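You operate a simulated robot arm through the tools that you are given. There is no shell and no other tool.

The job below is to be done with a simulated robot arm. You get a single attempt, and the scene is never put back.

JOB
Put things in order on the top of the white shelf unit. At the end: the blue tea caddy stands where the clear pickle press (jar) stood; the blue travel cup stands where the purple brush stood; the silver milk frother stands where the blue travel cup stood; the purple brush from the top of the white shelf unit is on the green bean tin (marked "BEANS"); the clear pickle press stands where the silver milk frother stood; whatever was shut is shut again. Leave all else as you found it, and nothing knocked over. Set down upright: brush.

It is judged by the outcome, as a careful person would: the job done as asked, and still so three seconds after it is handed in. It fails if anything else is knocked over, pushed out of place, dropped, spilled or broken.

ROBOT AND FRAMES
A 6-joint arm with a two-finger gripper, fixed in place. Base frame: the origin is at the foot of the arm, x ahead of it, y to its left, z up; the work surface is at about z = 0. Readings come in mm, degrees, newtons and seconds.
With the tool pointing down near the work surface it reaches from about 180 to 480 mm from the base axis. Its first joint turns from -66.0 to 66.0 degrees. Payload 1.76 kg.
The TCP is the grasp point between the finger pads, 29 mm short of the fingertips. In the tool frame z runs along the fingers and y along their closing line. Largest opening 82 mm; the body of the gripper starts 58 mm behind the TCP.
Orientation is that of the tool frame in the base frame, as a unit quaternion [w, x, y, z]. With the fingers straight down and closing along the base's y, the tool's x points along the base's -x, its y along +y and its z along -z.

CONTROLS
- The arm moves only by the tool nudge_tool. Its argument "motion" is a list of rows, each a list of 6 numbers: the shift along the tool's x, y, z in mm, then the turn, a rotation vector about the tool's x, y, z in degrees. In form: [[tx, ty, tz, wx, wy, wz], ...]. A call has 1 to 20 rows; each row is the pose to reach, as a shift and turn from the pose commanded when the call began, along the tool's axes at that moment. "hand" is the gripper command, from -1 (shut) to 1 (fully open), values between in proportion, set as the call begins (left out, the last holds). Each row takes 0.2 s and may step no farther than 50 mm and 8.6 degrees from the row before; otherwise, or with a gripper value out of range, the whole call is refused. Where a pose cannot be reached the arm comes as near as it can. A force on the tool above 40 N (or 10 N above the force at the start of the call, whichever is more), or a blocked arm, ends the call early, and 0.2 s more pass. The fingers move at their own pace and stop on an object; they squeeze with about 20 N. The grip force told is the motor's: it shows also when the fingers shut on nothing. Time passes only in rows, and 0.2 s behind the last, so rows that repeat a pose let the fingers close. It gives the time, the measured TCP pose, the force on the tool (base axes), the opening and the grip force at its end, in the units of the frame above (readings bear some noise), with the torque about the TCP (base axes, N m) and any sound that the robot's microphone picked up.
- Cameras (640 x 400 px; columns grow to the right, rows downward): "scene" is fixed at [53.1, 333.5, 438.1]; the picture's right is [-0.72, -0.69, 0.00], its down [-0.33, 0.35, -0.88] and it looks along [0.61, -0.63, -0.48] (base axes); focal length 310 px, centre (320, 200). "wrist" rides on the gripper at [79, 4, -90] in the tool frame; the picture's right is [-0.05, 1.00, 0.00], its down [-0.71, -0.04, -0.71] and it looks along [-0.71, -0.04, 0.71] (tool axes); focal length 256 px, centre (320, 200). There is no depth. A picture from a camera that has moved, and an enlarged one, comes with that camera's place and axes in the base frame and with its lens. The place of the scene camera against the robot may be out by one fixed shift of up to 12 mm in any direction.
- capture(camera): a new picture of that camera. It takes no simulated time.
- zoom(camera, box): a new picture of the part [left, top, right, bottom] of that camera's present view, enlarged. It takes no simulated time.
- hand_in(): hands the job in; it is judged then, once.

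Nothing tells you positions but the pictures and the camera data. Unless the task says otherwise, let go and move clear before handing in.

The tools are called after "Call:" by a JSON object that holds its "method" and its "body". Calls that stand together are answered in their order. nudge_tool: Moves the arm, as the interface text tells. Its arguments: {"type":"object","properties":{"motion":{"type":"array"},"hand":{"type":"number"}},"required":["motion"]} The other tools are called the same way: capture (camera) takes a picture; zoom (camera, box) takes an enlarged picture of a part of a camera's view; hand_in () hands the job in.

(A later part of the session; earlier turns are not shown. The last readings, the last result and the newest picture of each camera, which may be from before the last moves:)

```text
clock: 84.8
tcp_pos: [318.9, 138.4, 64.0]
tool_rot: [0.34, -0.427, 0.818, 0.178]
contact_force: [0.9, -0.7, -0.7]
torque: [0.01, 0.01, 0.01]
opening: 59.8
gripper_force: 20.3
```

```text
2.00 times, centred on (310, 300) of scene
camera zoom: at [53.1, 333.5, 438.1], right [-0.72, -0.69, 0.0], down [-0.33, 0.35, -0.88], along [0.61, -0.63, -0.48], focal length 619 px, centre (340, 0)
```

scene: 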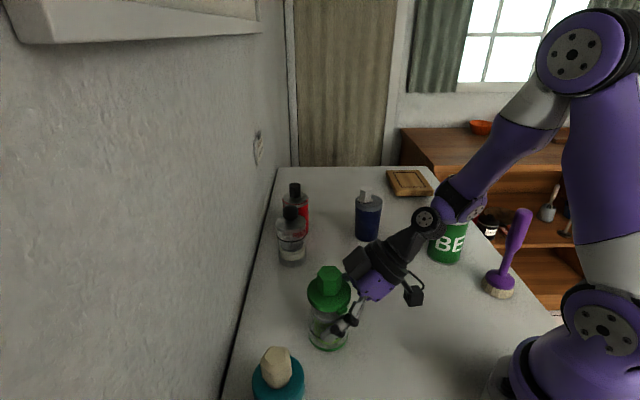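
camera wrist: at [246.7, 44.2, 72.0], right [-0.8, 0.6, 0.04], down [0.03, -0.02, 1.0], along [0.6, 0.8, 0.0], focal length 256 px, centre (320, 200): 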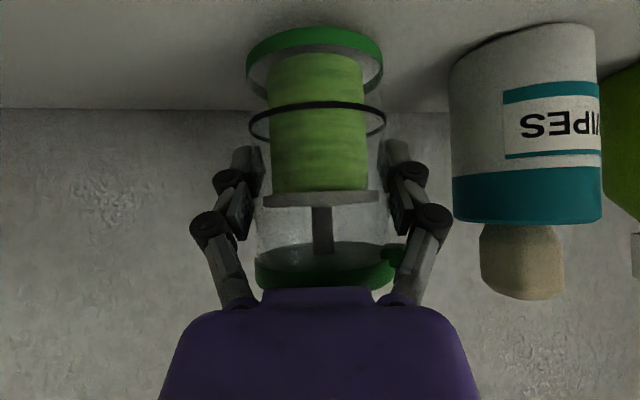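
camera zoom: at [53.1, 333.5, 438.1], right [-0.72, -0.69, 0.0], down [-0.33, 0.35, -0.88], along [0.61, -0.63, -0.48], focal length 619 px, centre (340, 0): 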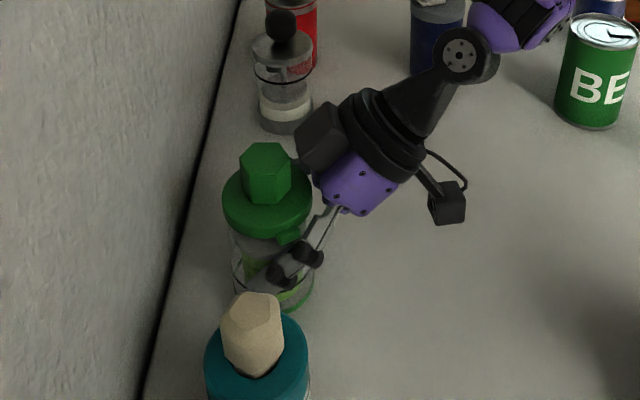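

Call:
{"method": "nudge_tool", "body": {"motion": [[0, 0, 2.5, 0, 0, 0], [1.5, 0, 4, 0, 0, 0], [3, 0, 5.4, 0, 0, 0], [4.6, 0, 6.7, 0, 0, 0], [4.6, 0, 6.7, 0, 0, 0]]}}

Call:
{"method": "nudge_tool", "body": {"motion": [[0.7, 0, 0.7, 0, 0, 0], [1.4, 0, 1.4, 0, 0, 0], [1.4, 0, 1.4, 0, 0, 0]]}}

```text
clock: 86.0
tcp_pos: [320.1, 140.7, 55.4]
tool_rot: [0.34, -0.427, 0.819, 0.178]
contact_force: [-0.3, -0.6, -1.4]
torque: [0.0, -0.01, -0.01]
opening: 60.0
gripper_force: 19.9
```

```text
clock: 86.8
tcp_pos: [319.8, 141.3, 55.0]
tool_rot: [0.341, -0.427, 0.819, 0.177]
contact_force: [-0.3, -2.3, 8.1]
torque: [0.18, 0.21, 0.05]
opening: 60.2
gripper_force: 20.1
```

Call:
{"method": "nudge_tool", "body": {"motion": [[-0.5, 0, -0.5, 0, 0, 0], [-0.5, 0, -0.5, 0, 0, 0]], "hand": 0.6}}

Call:
{"method": "nudge_tool", "body": {"motion": [[-0.5, 0, -0.5, 0, 0, 0], [-0.5, 0, -0.5, 0, 0, 0]], "hand": 0.8}}

Call:
{"method": "capture", "body": {"camera": "wrist"}}

Call:
{"method": "zoom", "body": {"camera": "scene", "box": [220, 200, 400, 400]}}

```text
clock: 87.4
tcp_pos: [320.5, 140.8, 52.7]
tool_rot: [0.339, -0.428, 0.819, 0.177]
contact_force: [0.0, 0.2, 0.0]
torque: [0.01, 0.02, 0.0]
opening: 66.0
gripper_force: 0.1
```

```text
clock: 88.0
tcp_pos: [319.1, 140.7, 53.5]
tool_rot: [0.341, -0.427, 0.818, 0.178]
contact_force: [0.7, -0.1, -0.2]
torque: [-0.01, -0.01, -0.02]
opening: 73.8
gripper_force: 0.0
```

```text
taken
camera wrist: at [247.6, 45.5, 63.3], right [-0.8, 0.6, 0.04], down [0.03, -0.02, 1.0], along [0.6, 0.8, 0.0], focal length 256 px, centre (320, 200)
```

wrist: 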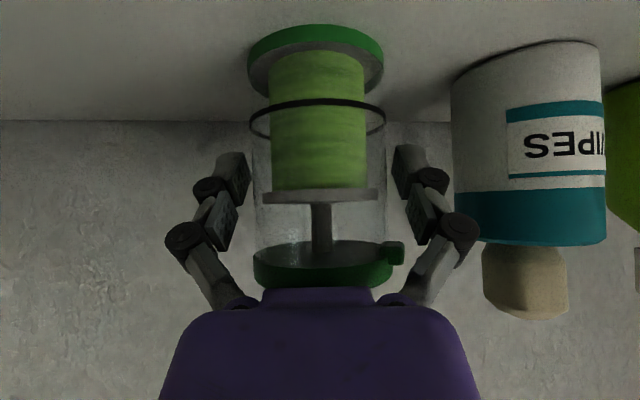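

```text
2.00 times, centred on (310, 300) of scene
camera zoom: at [53.1, 333.5, 438.1], right [-0.72, -0.69, 0.0], down [-0.33, 0.35, -0.88], along [0.61, -0.63, -0.48], focal length 619 px, centre (340, 0)
```

zoom: 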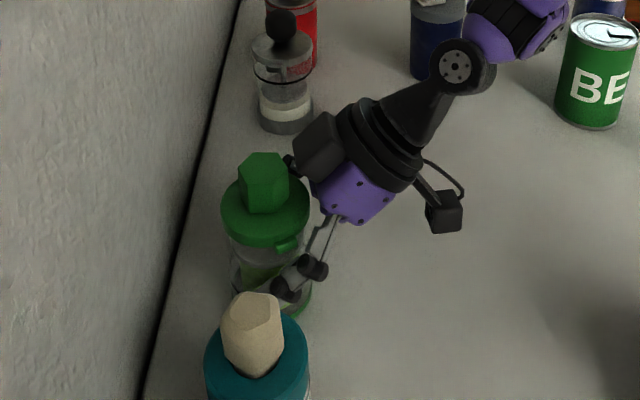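

The press stands at the frother's old place. Backing out along the tool axis and rising, then heading for the tea caddy.

Call:
{"method": "nudge_tool", "body": {"motion": [[0, 0, -15, 0, 0, 0], [0, 0, -40, 0, 0, 0], [0, 0, -70, 0, 0, 0], [0, 0, -95, 0, 0, 0], [0, 0, -95, 0, 0, 0]], "hand": 0.8}}

Call:
{"method": "capture", "body": {"camera": "wrist"}}

Call:
{"method": "capture", "body": {"camera": "scene"}}

```text
clock: 89.2
tcp_pos: [282.5, 86.3, 122.6]
tool_rot: [0.34, -0.428, 0.819, 0.178]
contact_force: [0.0, 0.4, -0.4]
torque: [0.02, 0.01, 0.02]
opening: 73.7
gripper_force: 0.0
```

```text
taken
camera wrist: at [208.8, -9.5, 131.2], right [-0.8, 0.6, 0.04], down [0.03, -0.02, 1.0], along [0.6, 0.8, 0.0], focal length 256 px, centre (320, 200)
```

wrist: 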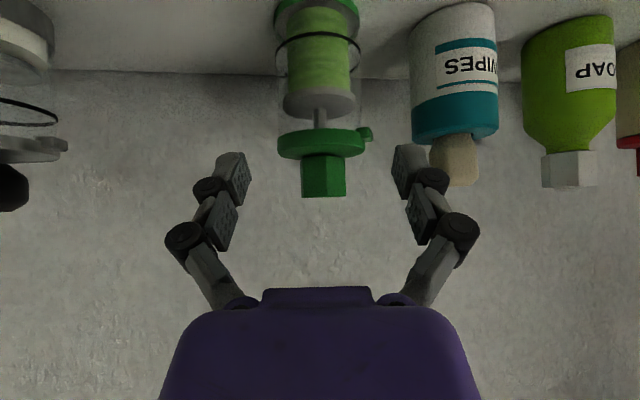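

```text
taken
```

scene: 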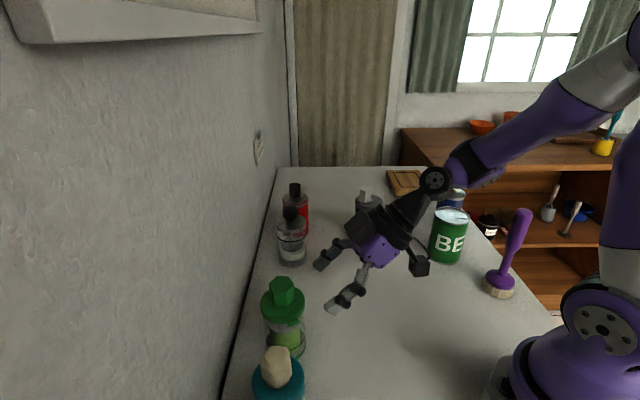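

All five moved items look good. Now I'll swing the gripper over toward the tea caddy at safe height, turning as I go.

Call:
{"method": "nudge_tool", "body": {"motion": [[6.1, -17.6, -15.6, 5.65, 0, 5.66], [12.2, -35.2, -31.2, 11.3, 0, 11.3], [18.3, -52.9, -46.8, 17, 0, 17], [24.4, -70.5, -62.4, 22.6, 0, 22.6], [30.5, -88.1, -78, 28.3, 0, 28.3], [36.5, -105.7, -93.5, 33.9, 0, 34], [42.6, -123.3, -109, 39.6, 0, 39.6], [48.7, -141, -124.7, 45.2, 0, 45.3], [54.8, -158.6, -140.3, 50.9, 0, 50.9], [60.9, -176.2, -155.9, 56.5, 0, 56.6], [60.9, -176.2, -155.9, 56.5, 0, 56.6]], "hand": 0.8}}

Call:
{"method": "capture", "body": {"camera": "scene"}}

Call:
{"method": "capture", "body": {"camera": "wrist"}}

```text
clock: 91.6
tcp_pos: [338.6, -141.2, 190.1]
tool_rot: [0.373, 0.2, 0.902, -0.081]
contact_force: [0.0, 0.3, 0.2]
torque: [0.02, -0.01, -0.01]
opening: 73.6
gripper_force: 0.1
```

```text
taken
```

scene: 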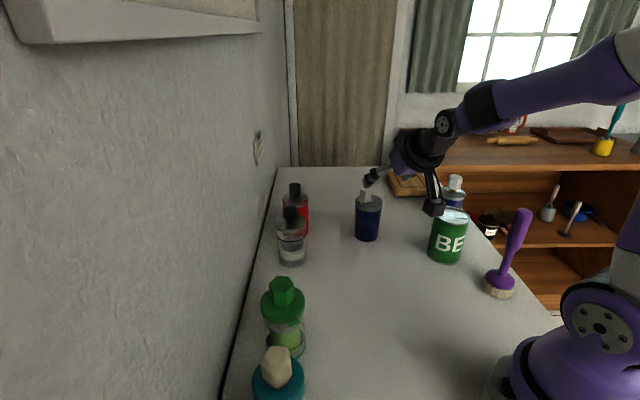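

```text
taken
camera wrist: at [231.4, -86.8, 198.3], right [0.46, 0.89, 0.04], down [-0.02, -0.04, 1.0], along [0.89, -0.46, 0.0], focal length 256 px, centre (320, 200)
```

wrist: 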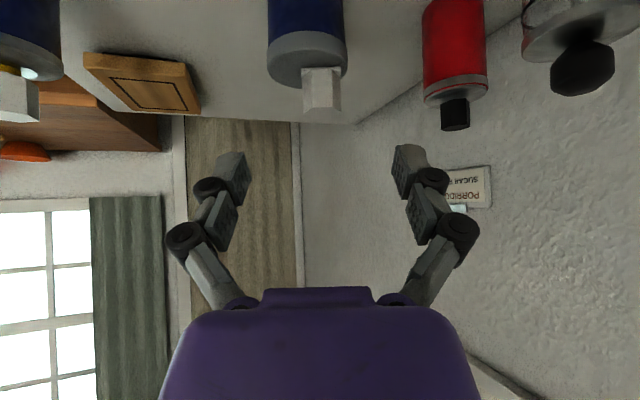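

Call:
{"method": "nudge_tool", "body": {"motion": [[-0.4, -13.8, 6, 5.5, 0, 5.5], [-0.7, -27.6, 12, 11, 0, 11.1], [-1.1, -41.5, 18, 16.6, 0, 16.6], [-1.4, -55.3, 24, 22.1, 0, 22.2], [-1.8, -69.1, 30, 27.6, 0, 27.7], [-2.2, -82.9, 36, 33.1, 0, 33.2], [-2.5, -96.7, 42, 38.6, 0, 38.8], [-2.9, -110.6, 48, 44.2, 0, 44.3], [-3.2, -124.4, 54, 49.7, 0, 49.9], [-3.6, -138.2, 60, 55.2, 0, 55.4], [-3.6, -138.2, 60, 55.2, 0, 55.4]], "hand": 0.8}}

Call:
{"method": "capture", "body": {"camera": "wrist"}}

Call:
{"method": "capture", "body": {"camera": "scene"}}

```text
clock: 94.0
tcp_pos: [320.5, -287.2, 147.4]
tool_rot: [0.237, 0.725, 0.574, -0.298]
contact_force: [-0.5, 0.0, -0.3]
torque: [0.02, 0.01, 0.0]
opening: 73.8
gripper_force: 0.0
```

```text
taken
camera wrist: at [350.9, -170.6, 156.8], right [0.96, -0.26, 0.04], down [-0.04, 0.01, 1.0], along [-0.26, -0.96, 0.0], focal length 256 px, centre (320, 200)
```

wrist: 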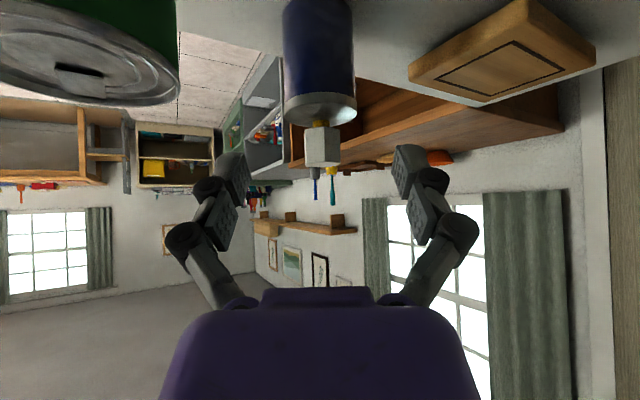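

```text
taken
```

scene: 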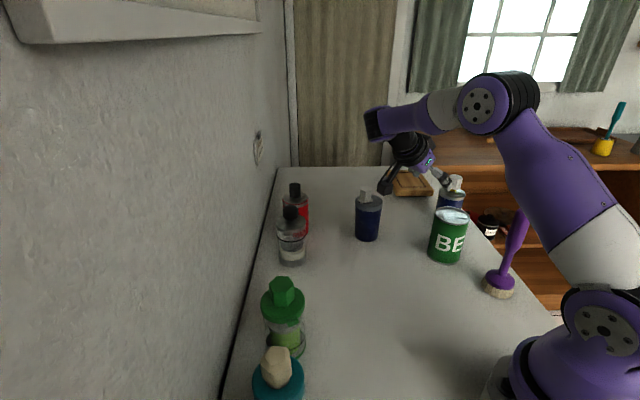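

Call:
{"method": "zoom", "body": {"camera": "wrist", "box": [240, 0, 400, 200]}}

Call:
{"method": "zoom", "body": {"camera": "scene", "box": [340, 100, 500, 280]}}

```text
2.00 times, centred on (320, 100) of wrist
camera zoom: at [350.9, -170.6, 156.8], right [0.96, -0.26, 0.04], down [-0.04, 0.01, 1.0], along [-0.26, -0.96, 0.0], focal length 512 px, centre (320, 400)
```

zoom: 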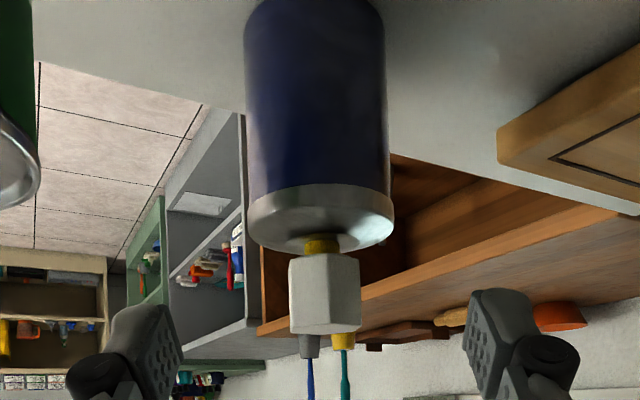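

```text
2.22 times, centred on (420, 190) of scene
camera zoom: at [53.2, 333.5, 438.1], right [-0.72, -0.69, 0.0], down [-0.33, 0.35, -0.88], along [0.61, -0.63, -0.48], focal length 688 px, centre (98, 222)
```

zoom: 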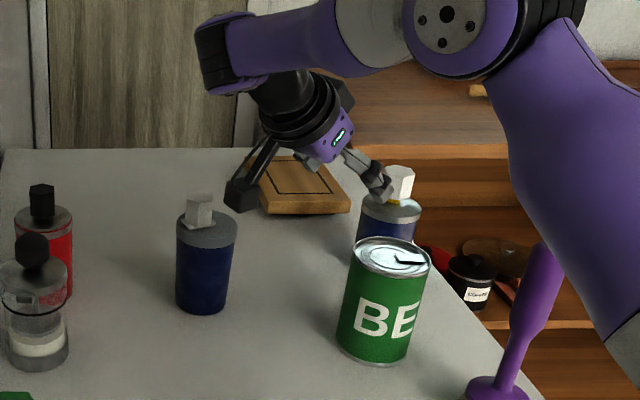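

The caddy is ~96 mm ahead; its lid underside is at z≈79 and lid top ≈88. Moving in along the tool axis, stopping partway.

Call:
{"method": "nudge_tool", "body": {"motion": [[0.4, -0.8, 25, 0, 0, 0], [0.7, -1.6, 50, 0, 0, 0], [1, -2.4, 75, 0, 0, 0], [1.3, -2.4, 95, 0, 0, 0], [1.3, -2.4, 95, 0, 0, 0]], "hand": 0.8}}

Call:
{"method": "capture", "body": {"camera": "wrist"}}

Call:
{"method": "zoom", "body": {"camera": "scene", "box": [340, 120, 500, 280]}}

```text
clock: 95.2
tcp_pos: [303.5, -349.4, 79.9]
tool_rot: [0.237, 0.725, 0.574, -0.298]
contact_force: [-0.5, 0.5, -0.4]
torque: [0.0, -0.01, 0.0]
opening: 73.7
gripper_force: 0.1
```

```text
taken
camera wrist: at [334.5, -233.5, 88.8], right [0.96, -0.26, 0.04], down [-0.04, 0.01, 1.0], along [-0.26, -0.96, 0.0], focal length 256 px, centre (320, 200)
```

wrist: 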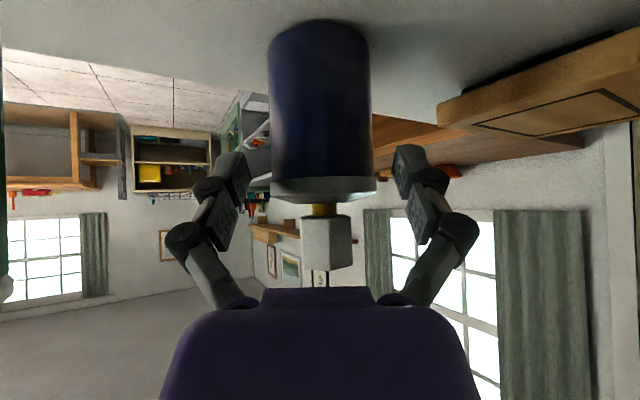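

```text
2.50 times, centred on (420, 200) of scene
camera zoom: at [53.1, 333.5, 438.1], right [-0.72, -0.69, 0.0], down [-0.33, 0.35, -0.88], along [0.61, -0.63, -0.48], focal length 774 px, centre (70, 200)
```

zoom: 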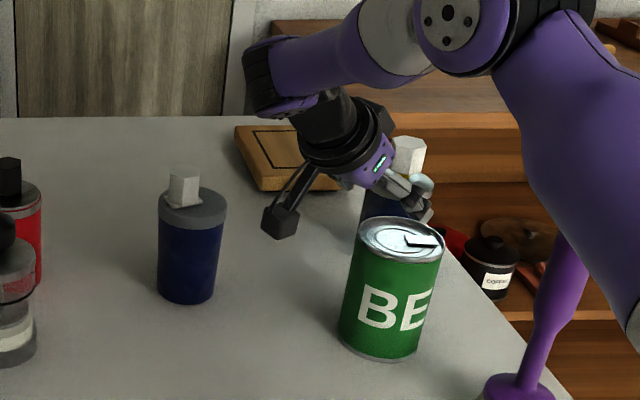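

Call:
{"method": "nudge_tool", "body": {"motion": [[-0.4, -0.6, 15, 0, 0, 0], [-0.8, -1.2, 30, 0, 0, 0], [-1.3, -1.2, 45, 0, 0, 0], [-1.3, -1.2, 45, 0, 0, 0]], "hand": 0.8}}

Call:
{"method": "capture", "body": {"camera": "wrist"}}

Call:
{"method": "zoom", "body": {"camera": "scene", "box": [340, 120, 500, 280]}}

```text
clock: 96.2
tcp_pos: [295.8, -380.8, 50.3]
tool_rot: [0.237, 0.724, 0.574, -0.298]
contact_force: [0.6, -0.4, 0.7]
torque: [0.02, -0.01, 0.02]
opening: 73.7
gripper_force: 0.1
```

```text
taken
camera wrist: at [325.2, -265.0, 57.8], right [0.96, -0.26, 0.04], down [-0.04, 0.01, 1.0], along [-0.26, -0.96, 0.0], focal length 256 px, centre (320, 200)
```

wrist: 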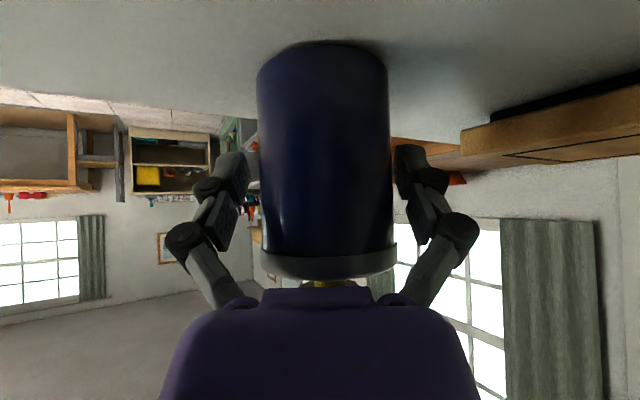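

```text
2.50 times, centred on (420, 200) of scene
camera zoom: at [53.1, 333.5, 438.1], right [-0.72, -0.69, 0.0], down [-0.33, 0.35, -0.88], along [0.61, -0.63, -0.48], focal length 774 px, centre (70, 200)
```

zoom: 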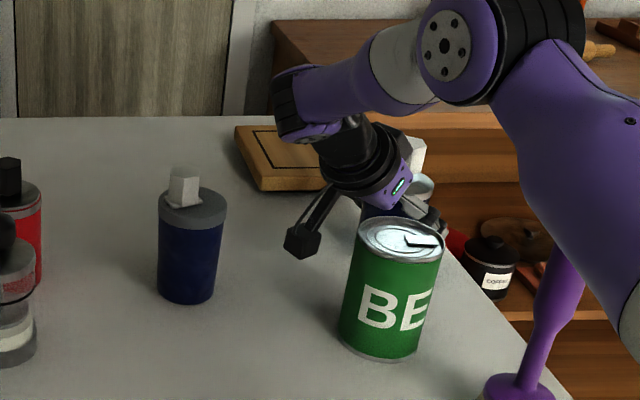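

Call:
{"method": "nudge_tool", "body": {"motion": [[0, 0, 0, 0, 0, 0], [0, 0, 0, 0, 0, 0], [0, 0, 0, 0, 0, 0]], "hand": -1}}

Call:
{"method": "capture", "body": {"camera": "wrist"}}

```text
clock: 97.0
tcp_pos: [295.0, -381.3, 49.8]
tool_rot: [0.239, 0.724, 0.574, -0.298]
contact_force: [1.6, -0.9, 8.9]
torque: [-0.06, -0.05, -0.09]
opening: 57.4
gripper_force: 20.1
```

```text
taken
camera wrist: at [325.4, -265.1, 58.4], right [0.96, -0.26, 0.04], down [-0.04, 0.01, 1.0], along [-0.26, -0.96, 0.0], focal length 256 px, centre (320, 200)
```

wrist: 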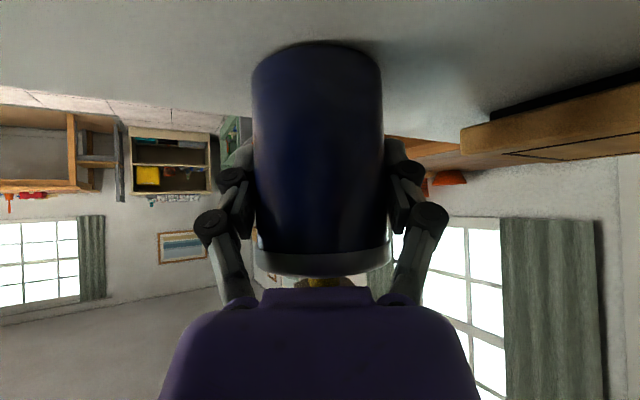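

Gripped (57.4 mm). Lifting very slowly and checking for slip.

Call:
{"method": "nudge_tool", "body": {"motion": [[-1.4, 0, -1.4, 0, 0, 0], [-2.8, 0, -2.8, 0, 0, 0], [-4.2, 0, -4.2, 0, 0, 0], [-5.6, 0, -5.7, 0, 0, 0], [-7, 0, -7.1, 0, 0, 0]]}}

Call:
{"method": "capture", "body": {"camera": "wrist"}}

Call:
{"method": "zoom", "body": {"camera": "scene", "box": [340, 120, 500, 280]}}

```text
clock: 98.2
tcp_pos: [295.3, -381.6, 59.5]
tool_rot: [0.238, 0.724, 0.575, -0.298]
contact_force: [0.1, -0.6, -0.9]
torque: [-0.01, 0.01, 0.01]
opening: 57.4
gripper_force: 20.2
```

```text
taken
camera wrist: at [325.3, -264.6, 68.2], right [0.96, -0.26, 0.04], down [-0.04, 0.01, 1.0], along [-0.26, -0.96, 0.0], focal length 256 px, centre (320, 200)
```

wrist: 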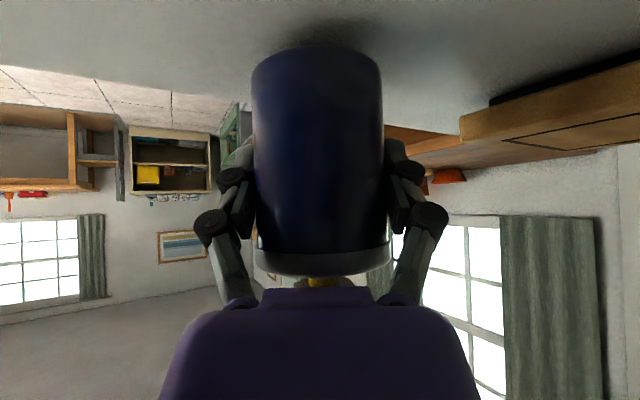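

```text
2.50 times, centred on (420, 200) of scene
camera zoom: at [53.1, 333.5, 438.1], right [-0.72, -0.69, 0.0], down [-0.33, 0.35, -0.88], along [0.61, -0.63, -0.48], focal length 774 px, centre (70, 200)
```

zoom: 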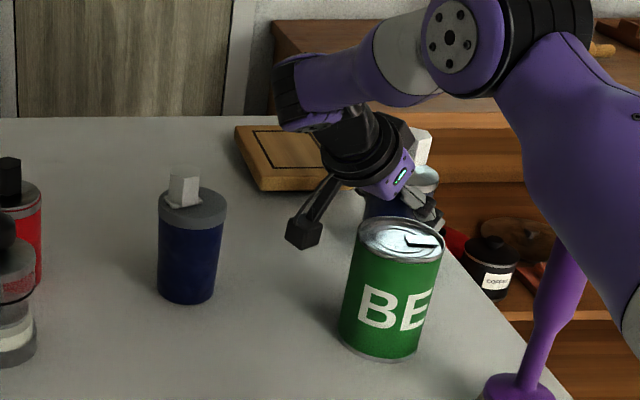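

No slip. Raising the caddy slowly above the heights of the cup and tin.

Call:
{"method": "nudge_tool", "body": {"motion": [[-4.9, 0, -5, 0, 0, 0], [-10.6, 0, -10.7, 0, 0, 0], [-16.2, 0, -16.3, 0, 0, 0], [-21.8, 0, -22, 0, 0, 0], [-23.3, 0, -30.9, 0, 0, 0], [-24.9, 0, -39.9, 0, 0, 0], [-26.4, 0, -48.8, 0, 0, 0], [-27.9, 0, -57.8, 0, 0, 0], [-29.5, 0, -66.7, 0, 0, 0], [-31, 0, -75.6, 0, 0, 0], [-32.5, 0, -84.6, 0, 0, 0], [-34, 0, -93.5, 0, 0, 0], [-35.6, 0, -102.5, 0, 0, 0], [-37.1, 0, -111.4, 0, 0, 0], [-38.6, 0, -120.3, 0, 0, 0], [-40.2, 0, -129.3, 0, 0, 0], [-41.7, 0, -138.2, 0, 0, 0], [-43.2, 0, -147.2, 0, 0, 0], [-43.2, 0, -147.2, 0, 0, 0]]}}

Call:
{"method": "capture", "body": {"camera": "wrist"}}

Call:
{"method": "capture", "body": {"camera": "scene"}}

```text
clock: 102.2
tcp_pos: [311.1, -310.4, 193.4]
tool_rot: [0.237, 0.724, 0.575, -0.298]
contact_force: [0.3, 1.1, -1.6]
torque: [0.0, 0.02, -0.02]
opening: 57.3
gripper_force: 20.0
```

```text
taken
camera wrist: at [342.3, -193.6, 203.5], right [0.96, -0.26, 0.04], down [-0.04, 0.01, 1.0], along [-0.26, -0.96, 0.0], focal length 256 px, centre (320, 200)
```

wrist: 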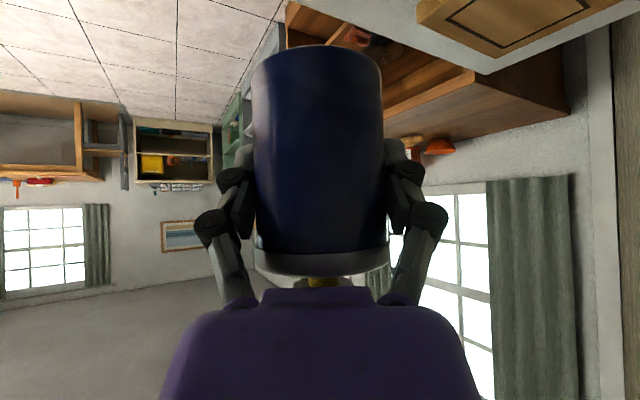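

```text
taken
```

scene: 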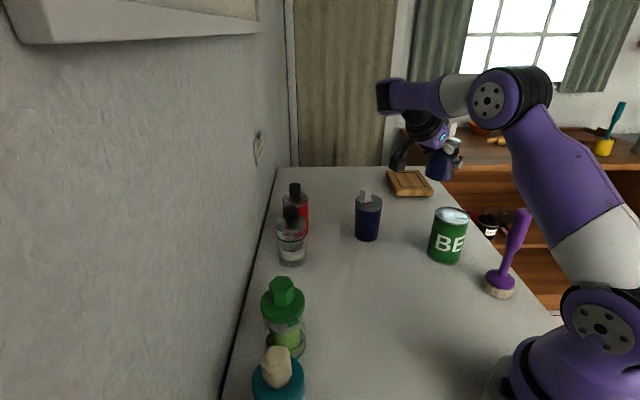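

Caddy held securely at ~146 mm clearance. Swinging it back slowly, turning the tool toward the wall.

Call:
{"method": "nudge_tool", "body": {"motion": [[3, -0.3, -3.1, -1.4, 0, -1.4], [10.5, -1, -10.7, -4.8, 0, -4.9], [18, -1.7, -18.3, -8.3, 0, -8.3], [25.5, -2.4, -25.9, -11.7, 0, -11.8], [33.1, -3.1, -33.6, -15.2, 0, -15.3], [40.6, -3.8, -41.2, -18.6, 0, -18.7], [48.1, -4.5, -48.8, -22, 0, -22.2], [55.6, -5.2, -56.4, -25.5, 0, -25.7], [63.1, -5.9, -64.1, -28.9, 0, -29.1], [70.6, -6.6, -71.7, -32.4, 0, -32.6], [78.1, -7.4, -79.3, -35.8, 0, -36.1], [85.6, -8.1, -86.9, -39.2, 0, -39.5], [93.2, -8.8, -94.6, -42.7, 0, -43], [100.7, -9.5, -102.2, -46.1, 0, -46.5], [108.2, -10.2, -109.8, -49.6, 0, -49.9], [115.7, -10.9, -117.4, -53, 0, -53.4], [120.2, -11.3, -122, -55.1, 0, -55.5], [120.2, -11.3, -122, -55.1, 0, -55.5]]}}

Call:
{"method": "capture", "body": {"camera": "wrist"}}

Call:
{"method": "capture", "body": {"camera": "scene"}}

```text
clock: 106.0
tcp_pos: [339.7, -139.6, 197.1]
tool_rot: [0.373, 0.198, 0.903, -0.082]
contact_force: [0.0, 0.4, -1.4]
torque: [0.03, 0.01, 0.01]
opening: 57.5
gripper_force: 20.7
```

```text
taken
camera wrist: at [231.9, -85.5, 205.2], right [0.45, 0.89, 0.04], down [-0.01, -0.03, 1.0], along [0.89, -0.45, 0.0], focal length 256 px, centre (320, 200)
```

wrist: 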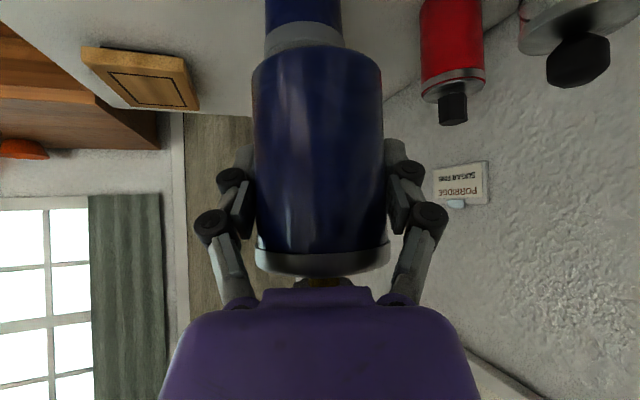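

```text
taken
```

scene: 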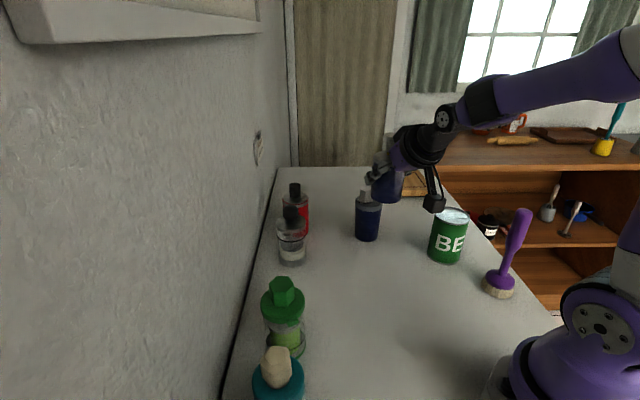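

Call:
{"method": "nudge_tool", "body": {"motion": [[3, 4, 0.3, -1.5, 0, -1.5], [9, 12.1, 0.8, -4.5, 0, -4.5], [15.6, 20.9, 1.4, -7.8, 0, -7.8], [22.1, 29.7, 2, -11, 0, -11.1], [28.6, 38.4, 2.5, -14.3, 0, -14.4], [35.1, 47.2, 3.1, -17.5, 0, -17.6], [41.7, 55.9, 3.7, -20.8, 0, -20.9], [48.2, 64.7, 4.3, -24, 0, -24.2], [54.7, 73.5, 4.9, -27.3, 0, -27.5], [61.2, 82.2, 5.4, -30.5, 0, -30.7], [67.8, 91, 6, -33.8, 0, -34], [74.3, 99.8, 6.6, -37, 0, -37.3], [80.8, 108.5, 7.2, -40.3, 0, -40.6], [87.3, 117.3, 7.7, -43.5, 0, -43.8], [93.4, 125.4, 8.3, -46.5, 0, -46.9], [97.9, 131.4, 8.7, -48.8, 0, -49.1], [100.4, 134.8, 8.9, -50, 0, -50.4], [100.4, 134.8, 8.9, -50, 0, -50.4]]}}

Call:
{"method": "capture", "body": {"camera": "wrist"}}

Call:
{"method": "capture", "body": {"camera": "scene"}}

```text
clock: 109.8
tcp_pos: [338.3, 10.0, 118.9]
tool_rot: [0.351, -0.363, 0.85, 0.148]
contact_force: [0.5, 0.3, -1.2]
torque: [-0.01, -0.02, 0.0]
opening: 57.6
gripper_force: 20.3
```

```text
taken
camera wrist: at [251.5, -72.7, 127.2], right [-0.69, 0.72, 0.04], down [0.03, -0.02, 1.0], along [0.72, 0.69, 0.0], focal length 256 px, centre (320, 200)
```

wrist: 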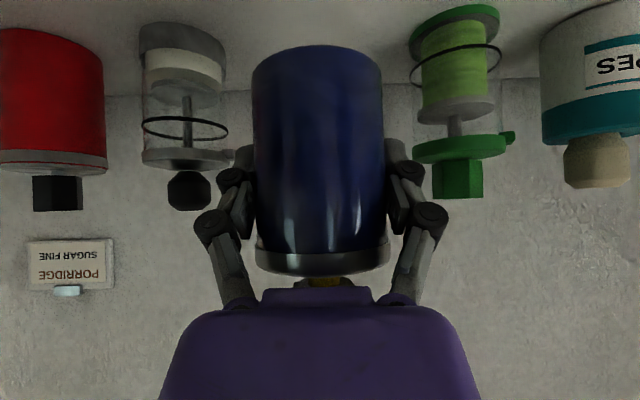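

```text
taken
```

scene: 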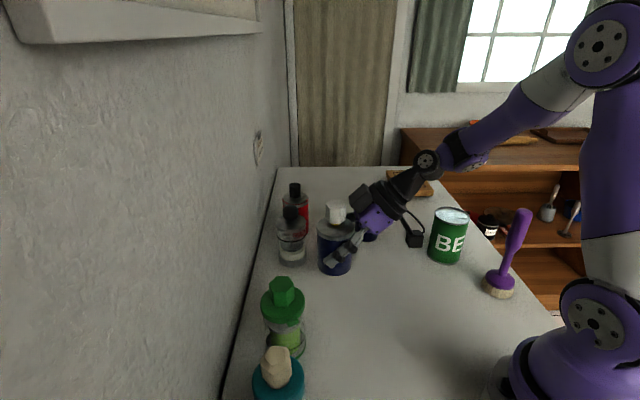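

The caddy is over the area in front of the press's old place, which I estimate at (395, 67) – consistent with the midpoint of its neighbours. Lowering it close to the table, then sliding it forward.

Call:
{"method": "nudge_tool", "body": {"motion": [[3, 0, 3, 0, 0, 0], [9, 0, 9, 0, 0, 0], [15, 0, 15.1, 0, 0, 0], [21, 0, 21.2, 0, 0, 0], [27, 0, 27.2, 0, 0, 0], [33, 0, 33.3, 0, 0, 0], [37, 0, 37.3, 0, 0, 0], [38.7, 0, 39.1, 0, 0, 0], [38.7, 0, 39.1, 0, 0, 0]]}}

Call:
{"method": "capture", "body": {"camera": "wrist"}}

```text
clock: 111.8
tcp_pos: [336.8, 10.6, 64.1]
tool_rot: [0.352, -0.363, 0.85, 0.149]
contact_force: [-0.5, 0.2, -1.5]
torque: [0.03, 0.0, 0.01]
opening: 57.3
gripper_force: 19.9
```

```text
taken
camera wrist: at [250.8, -72.5, 72.6], right [-0.69, 0.72, 0.04], down [0.03, -0.02, 1.0], along [0.72, 0.69, 0.0], focal length 256 px, centre (320, 200)
```

wrist: 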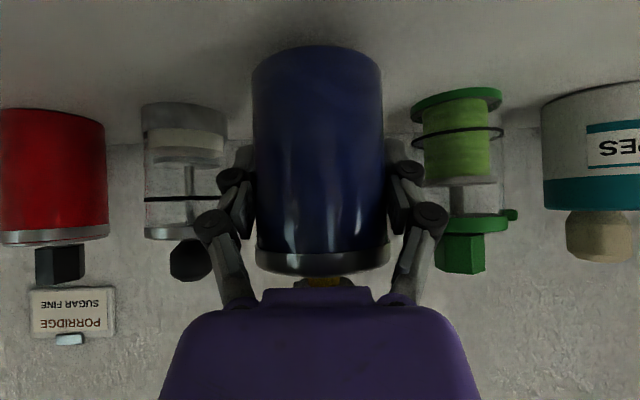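

Call:
{"method": "zoom", "body": {"camera": "wrist", "box": [100, 60, 260, 260]}}

Call:
{"method": "zoom", "body": {"camera": "wrist", "box": [380, 60, 540, 260]}}

Call:
{"method": "zoom", "body": {"camera": "scene", "box": [220, 170, 380, 400]}}

```text
2.00 times, centred on (180, 160) of wrist
camera zoom: at [250.8, -72.5, 72.6], right [-0.69, 0.72, 0.04], down [0.03, -0.02, 1.0], along [0.72, 0.69, 0.0], focal length 512 px, centre (600, 280)
```

zoom: 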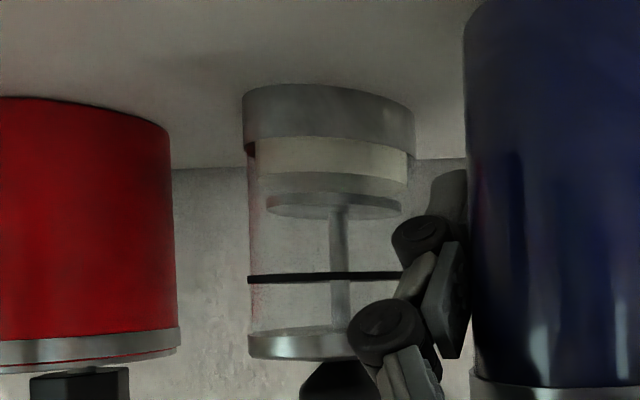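

```text
2.00 times, centred on (460, 160) of wrist
camera zoom: at [250.8, -72.5, 72.6], right [-0.69, 0.72, 0.04], down [0.03, -0.02, 1.0], along [0.72, 0.69, 0.0], focal length 512 px, centre (40, 280)
```

zoom: 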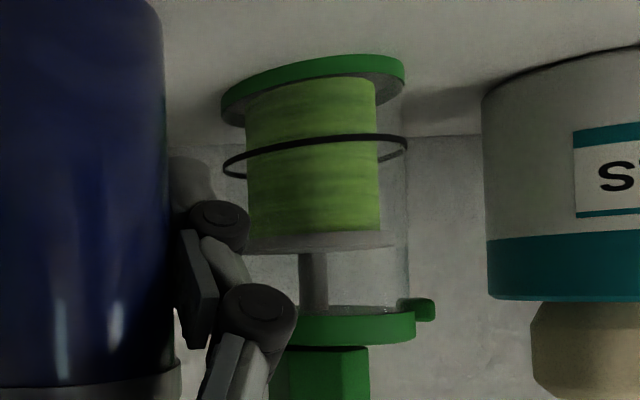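

```text
1.74 times, centred on (300, 285) of scene
camera zoom: at [53.1, 333.5, 438.1], right [-0.72, -0.69, 0.0], down [-0.33, 0.35, -0.88], along [0.61, -0.63, -0.48], focal length 538 px, centre (355, 52)
```

zoom: 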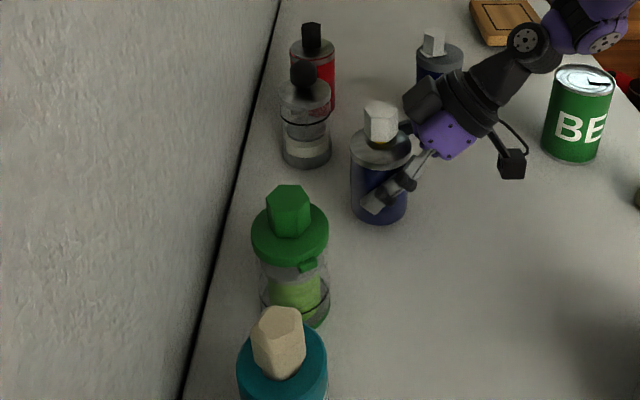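

The gap is well centred ahead. Sliding the caddy forward into place slowly.

Call:
{"method": "nudge_tool", "body": {"motion": [[-3, 0, 3, 0, 0, 0], [-9, -0.3, 9, 0, 0, 0], [-16, -0.6, 15.9, 0, 0, 0], [-23, -0.9, 22.8, 0, 0, 0], [-30, -1.2, 29.8, 0, 0, 0], [-37, -1.5, 36.7, 0, 0, 0], [-44, -1.8, 43.7, 0, 0, 0], [-50, -2, 49.6, 0, 0, 0], [-54, -2, 53.6, 0, 0, 0], [-55.9, -2, 55.5, 0, 0, 0], [-55.9, -2, 55.5, 0, 0, 0]]}}

Call:
{"method": "capture", "body": {"camera": "wrist"}}

Call:
{"method": "zoom", "body": {"camera": "scene", "box": [220, 170, 380, 400]}}

```text
clock: 114.2
tcp_pos: [393.5, 64.3, 64.1]
tool_rot: [0.351, -0.362, 0.851, 0.148]
contact_force: [-0.4, 0.5, -1.5]
torque: [0.02, 0.01, 0.0]
opening: 57.4
gripper_force: 20.4
```

```text
taken
camera wrist: at [307.3, -17.5, 73.1], right [-0.69, 0.72, 0.04], down [0.03, -0.02, 1.0], along [0.72, 0.69, 0.0], focal length 256 px, centre (320, 200)
```

wrist: 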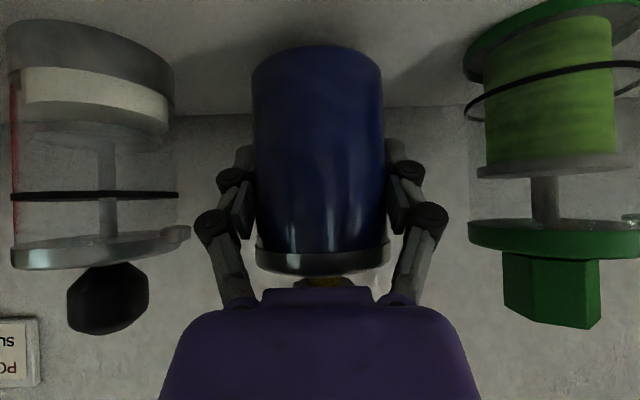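

```text
1.74 times, centred on (300, 285) of scene
camera zoom: at [53.1, 333.5, 438.1], right [-0.72, -0.69, 0.0], down [-0.33, 0.35, -0.88], along [0.61, -0.63, -0.48], focal length 538 px, centre (355, 52)
```

zoom: 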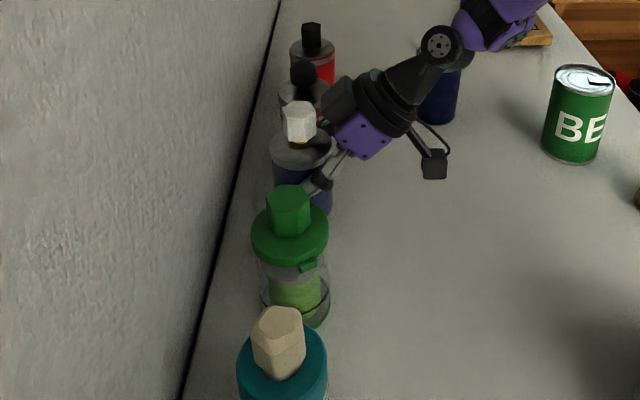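

Call:
{"method": "nudge_tool", "body": {"motion": [[2, 0, 2, 0, 0, 0], [4.2, 0, 4.3, 0, 0, 0], [6.3, 0, 6.4, 0, 0, 0], [7.7, 0, 7.8, 0, 0, 0], [7.7, 0, 7.8, 0, 0, 0]]}}

Call:
{"method": "nudge_tool", "body": {"motion": [[0.7, 0, 0.7, 0, 0, 0], [1.4, 0, 1.4, 0, 0, 0], [1.4, 0, 1.4, 0, 0, 0]]}}

Call:
{"method": "nudge_tool", "body": {"motion": [[0.7, 0, 0.7, 0, 0, 0], [0.7, 0, 0.7, 0, 0, 0]]}}

```text
clock: 115.4
tcp_pos: [393.4, 64.6, 52.1]
tool_rot: [0.351, -0.362, 0.851, 0.148]
contact_force: [0.0, -0.5, -1.0]
torque: [-0.02, -0.02, -0.01]
opening: 57.3
gripper_force: 20.2
```

```text
clock: 116.2
tcp_pos: [393.7, 64.8, 51.3]
tool_rot: [0.35, -0.362, 0.851, 0.148]
contact_force: [0.6, -0.3, -2.1]
torque: [0.01, 0.01, -0.01]
opening: 57.5
gripper_force: 20.3
```

```text
clock: 116.8
tcp_pos: [395.6, 65.6, 51.1]
tool_rot: [0.351, -0.363, 0.85, 0.149]
contact_force: [0.6, 0.4, -1.2]
torque: [-0.01, 0.01, 0.03]
opening: 57.4
gripper_force: 19.9
```

Call:
{"method": "nudge_tool", "body": {"motion": [[0.7, 0, 0.7, 0, 0, 0], [0.7, 0, 0.7, 0, 0, 0]]}}

Call:
{"method": "nudge_tool", "body": {"motion": [[0.7, 0, 0.7, 0, 0, 0], [0.7, 0, 0.7, 0, 0, 0]]}}

```text
clock: 117.4
tcp_pos: [394.1, 63.6, 50.1]
tool_rot: [0.352, -0.363, 0.85, 0.149]
contact_force: [-3.1, -1.2, 9.7]
torque: [0.1, 0.12, -0.01]
opening: 57.4
gripper_force: 20.0
```

```text
clock: 118.0
tcp_pos: [394.1, 66.1, 48.3]
tool_rot: [0.352, -0.363, 0.85, 0.149]
contact_force: [3.0, 3.6, 11.3]
torque: [0.26, -0.07, -0.03]
opening: 57.4
gripper_force: 20.0
```

Touch-down. Easing off and opening.

Call:
{"method": "nudge_tool", "body": {"motion": [[-0.8, 0, -0.8, 0, 0, 0], [-0.8, 0, -0.8, 0, 0, 0]]}}

Call:
{"method": "nudge_tool", "body": {"motion": [[0, 0, 0, 0, 0, 0], [0, 0, 0, 0, 0, 0]], "hand": 0.5}}

Call:
{"method": "nudge_tool", "body": {"motion": [[0, 0, 0, 0, 0, 0], [0, 0, 0, 0, 0, 0]], "hand": 0.78}}

Call:
{"method": "capture", "body": {"camera": "wrist"}}

Call:
{"method": "zoom", "body": {"camera": "scene", "box": [220, 170, 380, 400]}}

```text
clock: 118.6
tcp_pos: [393.9, 64.3, 49.7]
tool_rot: [0.35, -0.363, 0.851, 0.149]
contact_force: [2.0, -0.5, 3.9]
torque: [0.09, -0.19, -0.06]
opening: 57.3
gripper_force: 20.3
```

```text
clock: 119.2
tcp_pos: [394.0, 64.4, 49.2]
tool_rot: [0.351, -0.362, 0.851, 0.148]
contact_force: [0.5, 0.8, -0.5]
torque: [0.02, -0.03, 0.0]
opening: 61.5
gripper_force: 0.0
```

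```text
clock: 119.8
tcp_pos: [393.1, 63.8, 49.3]
tool_rot: [0.351, -0.362, 0.851, 0.148]
contact_force: [0.4, 0.4, -0.2]
torque: [-0.02, 0.01, -0.01]
opening: 73.0
gripper_force: 0.0
```

```text
taken
camera wrist: at [307.2, -18.2, 58.3], right [-0.69, 0.72, 0.04], down [0.03, -0.02, 1.0], along [0.72, 0.69, 0.0], focal length 256 px, centre (320, 200)
```

wrist: 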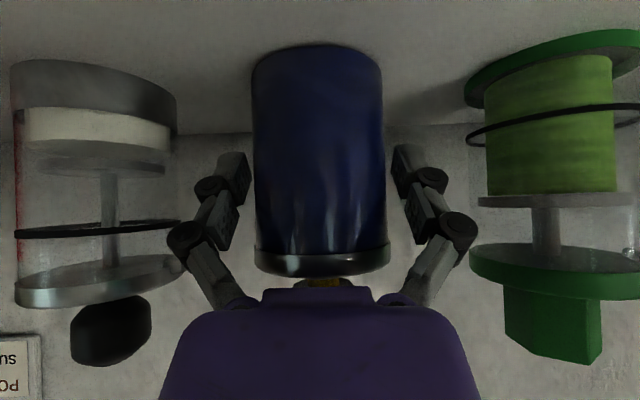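

```text
1.74 times, centred on (300, 285) of scene
camera zoom: at [53.1, 333.5, 438.1], right [-0.72, -0.69, 0.0], down [-0.33, 0.35, -0.88], along [0.61, -0.63, -0.48], focal length 538 px, centre (355, 52)
```

zoom: 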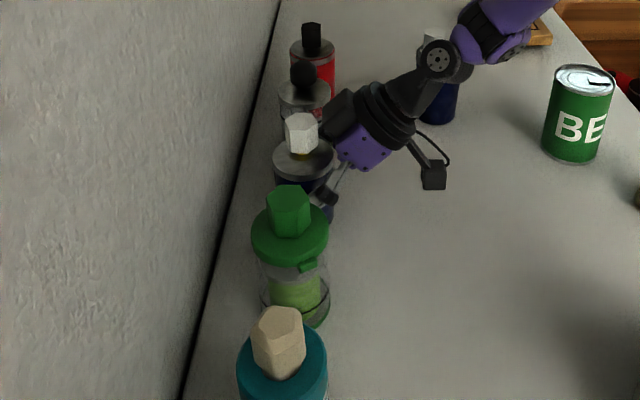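

The caddy stands in the press's old place. Retreating horizontally first, then up.

Call:
{"method": "nudge_tool", "body": {"motion": [[7, 0, -7, 0, 0, 0], [21, 0, -21, 0, 0, 0], [36, 0, -35.7, 0, 0, 0], [50, 0, -49.6, 0, 0, 0], [50, 0, -49.6, 0, 0, 0]]}}

Call:
{"method": "capture", "body": {"camera": "wrist"}}

Call:
{"method": "capture", "body": {"camera": "scene"}}

```text
clock: 121.0
tcp_pos: [345.2, 14.8, 47.5]
tool_rot: [0.351, -0.363, 0.85, 0.149]
contact_force: [-0.2, -0.2, 0.3]
torque: [0.03, 0.01, -0.01]
opening: 73.0
gripper_force: 0.0
```

```text
taken
camera wrist: at [259.2, -68.7, 57.7], right [-0.69, 0.72, 0.04], down [0.03, -0.02, 1.0], along [0.72, 0.69, 0.0], focal length 256 px, centre (320, 200)
```

wrist: 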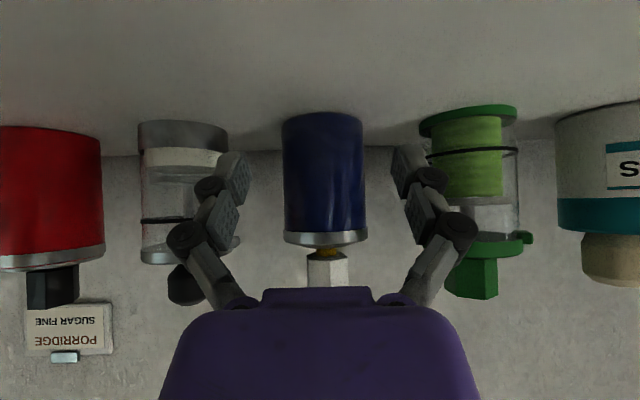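

```text
taken
```

scene: 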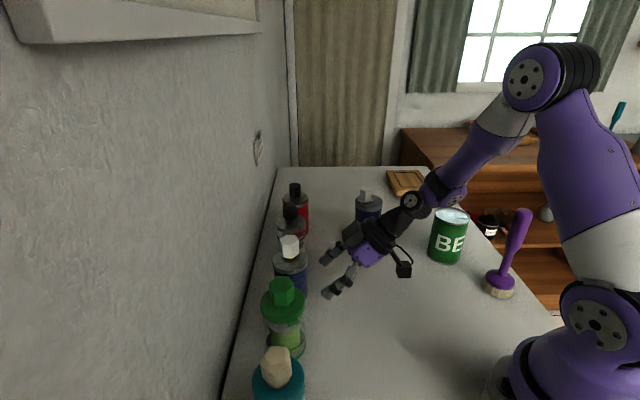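

Row complete. Now for the brush: rising and bringing the tool back to vertical.

Call:
{"method": "nudge_tool", "body": {"motion": [[-24.7, 0, -24.8, 0, 0, 0], [-49.4, 0, -49.6, 0, 0, 0], [-74, 0, -74.3, 0, 0, 0], [-98.8, 0, -99.1, 0, 0, 0]]}}

Call:
{"method": "nudge_tool", "body": {"motion": [[-1, 0, -9, 0, 7.5, 0], [-2, 0, -18, 0, 15, 0], [-3, 0, -27, 0, 22.5, 0], [-4, 0, -36, 0, 30, 0], [-5, 0, -45, 0, 37.5, 0], [-6, 0, -54, 0, 45, 0], [-6, 0, -54, 0, 45, 0]]}}

```text
clock: 122.0
tcp_pos: [344.6, 14.8, 189.1]
tool_rot: [0.351, -0.362, 0.851, 0.149]
contact_force: [0.3, 0.0, -0.7]
torque: [0.0, -0.01, 0.02]
opening: 72.8
gripper_force: 0.0
```

```text
clock: 123.6
tcp_pos: [319.8, -9.3, 233.0]
tool_rot: [-0.002, -0.392, 0.92, -0.001]
contact_force: [0.3, -0.7, -0.4]
torque: [-0.01, 0.0, 0.02]
opening: 72.5
gripper_force: 0.1
```

Call:
{"method": "nudge_tool", "body": {"motion": [[20.3, 0.2, 0, 0, 0, 7.6], [40.6, 0.4, 0, 0, 0, 15.2], [60.8, 0.6, 0, 0, 0, 22.8], [81.1, 0.9, 0, 0, 0, 30.3], [101.4, 1.1, 0, 0, 0, 37.9], [121.7, 1.3, 0, 0, 0, 45.5], [142, 1.5, 0, 0, 0, 53.1], [162.2, 1.7, 0, 0, 0, 60.7], [182.5, 1.9, 0, 0, 0, 68.3], [202.8, 2.1, 0, 0, 0, 75.9], [223.1, 2.4, 0, 0, 0, 83.4], [243.3, 2.6, 0, 0, 0, 91], [263.6, 2.8, 0, 0, 0, 98.6], [283.9, 3, 0, 0, 0, 106.2], [283.9, 3, 0, 0, 0, 106.2]], "hand": 0.7}}

Call:
{"method": "capture", "body": {"camera": "wrist"}}

Call:
{"method": "capture", "body": {"camera": "scene"}}

```text
clock: 126.8
tcp_pos: [123.9, -213.2, 232.7]
tool_rot: [0.0, 0.502, 0.865, -0.001]
contact_force: [-0.4, 0.1, -1.4]
torque: [-0.01, -0.01, 0.01]
opening: 69.9
gripper_force: 0.0
```

```text
taken
camera wrist: at [86.8, -141.9, 323.7], right [0.89, 0.45, 0.0], down [0.32, -0.63, 0.71], along [0.32, -0.63, -0.71], focal length 256 px, centre (320, 200)
```

wrist: 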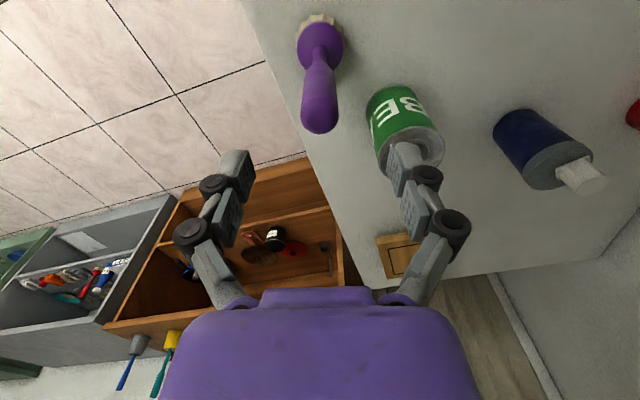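

```text
taken
```

scene: 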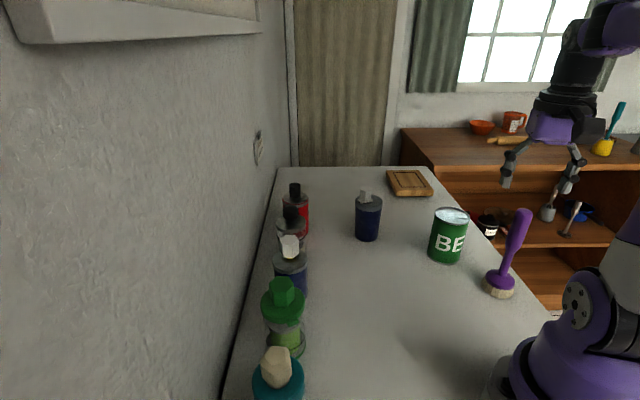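

Call:
{"method": "zoom", "body": {"camera": "wrist", "box": [290, 0, 460, 190]}}

Call:
{"method": "zoom", "body": {"camera": "scene", "box": [410, 190, 530, 310]}}

```text
2.11 times, centred on (375, 95) of wrist
camera zoom: at [86.8, -141.9, 323.7], right [0.89, 0.45, 0.0], down [0.32, -0.63, 0.71], along [0.32, -0.63, -0.71], focal length 539 px, centre (204, 421)
```

zoom: 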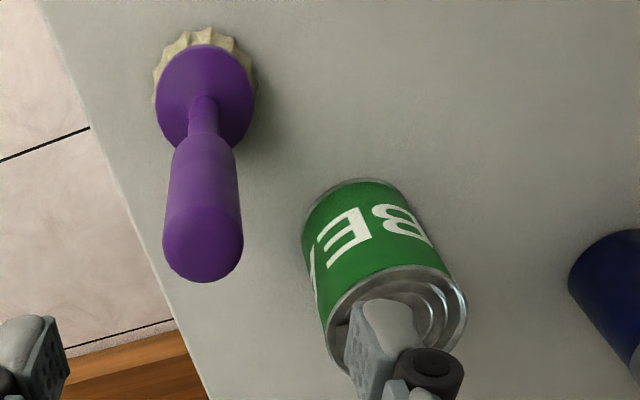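

```text
3.33 times, centred on (470, 250) of scene
camera zoom: at [53.1, 333.5, 438.1], right [-0.72, -0.69, 0.0], down [-0.33, 0.35, -0.88], along [0.61, -0.63, -0.48], focal length 1032 px, centre (-180, 33)
```

zoom: 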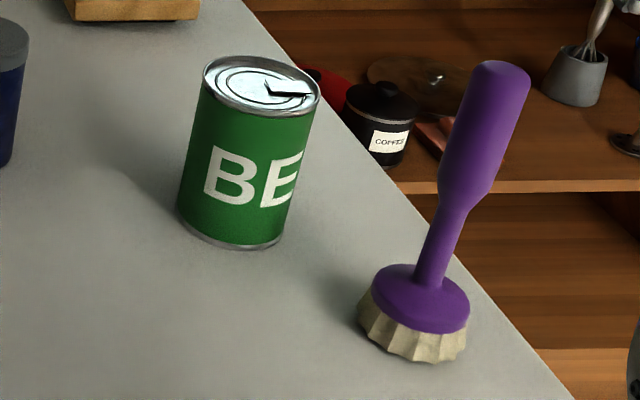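

Before grasping the brush I want an accurate fix on the bean tin, so I'll move to view it centrally.

Call:
{"method": "nudge_tool", "body": {"motion": [[12.5, 17.1, 0, 0, 0, -4.7], [25, 34.2, 0, 0, 0, -9.4], [37.4, 51.3, 0, 0, 0, -14], [37.4, 51.3, 0, 0, 0, -14]], "hand": 0.7}}

Call:
{"method": "capture", "body": {"camera": "wrist"}}

Call:
{"method": "zoom", "body": {"camera": "wrist", "box": [240, 80, 400, 220]}}

```text
clock: 127.8
tcp_pos: [148.7, -154.8, 234.3]
tool_rot: [0.0, 0.39, 0.921, -0.003]
contact_force: [-0.2, -0.6, -0.5]
torque: [-0.03, -0.02, 0.0]
opening: 69.6
gripper_force: 0.2
```

```text
taken
camera wrist: at [96.1, -93.7, 324.1], right [0.76, 0.66, 0.0], down [0.46, -0.53, 0.71], along [0.46, -0.54, -0.71], focal length 256 px, centre (320, 200)
```

wrist: 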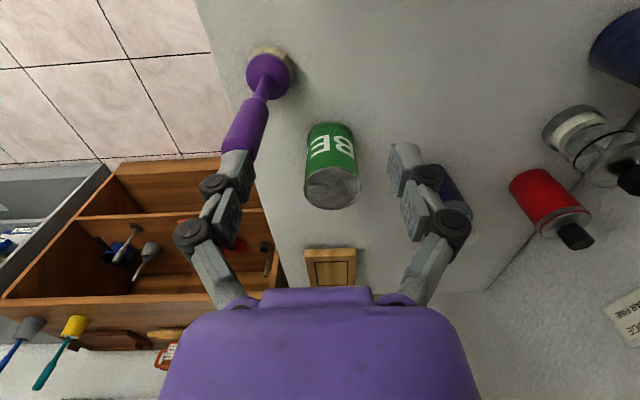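

```text
2.86 times, centred on (320, 150) of wrist
camera zoom: at [96.1, -93.7, 324.1], right [0.76, 0.66, 0.0], down [0.46, -0.53, 0.71], along [0.46, -0.54, -0.71], focal length 731 px, centre (320, 343)
```

zoom: 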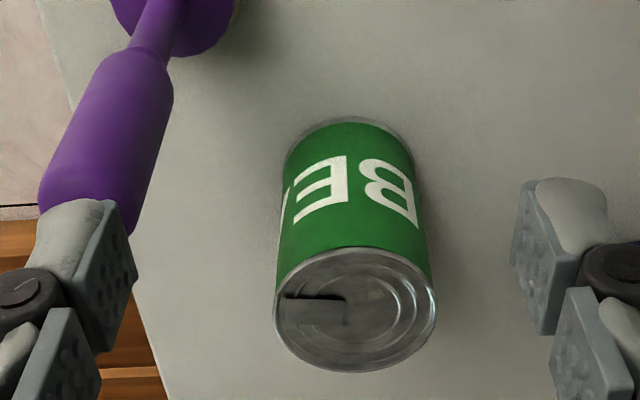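

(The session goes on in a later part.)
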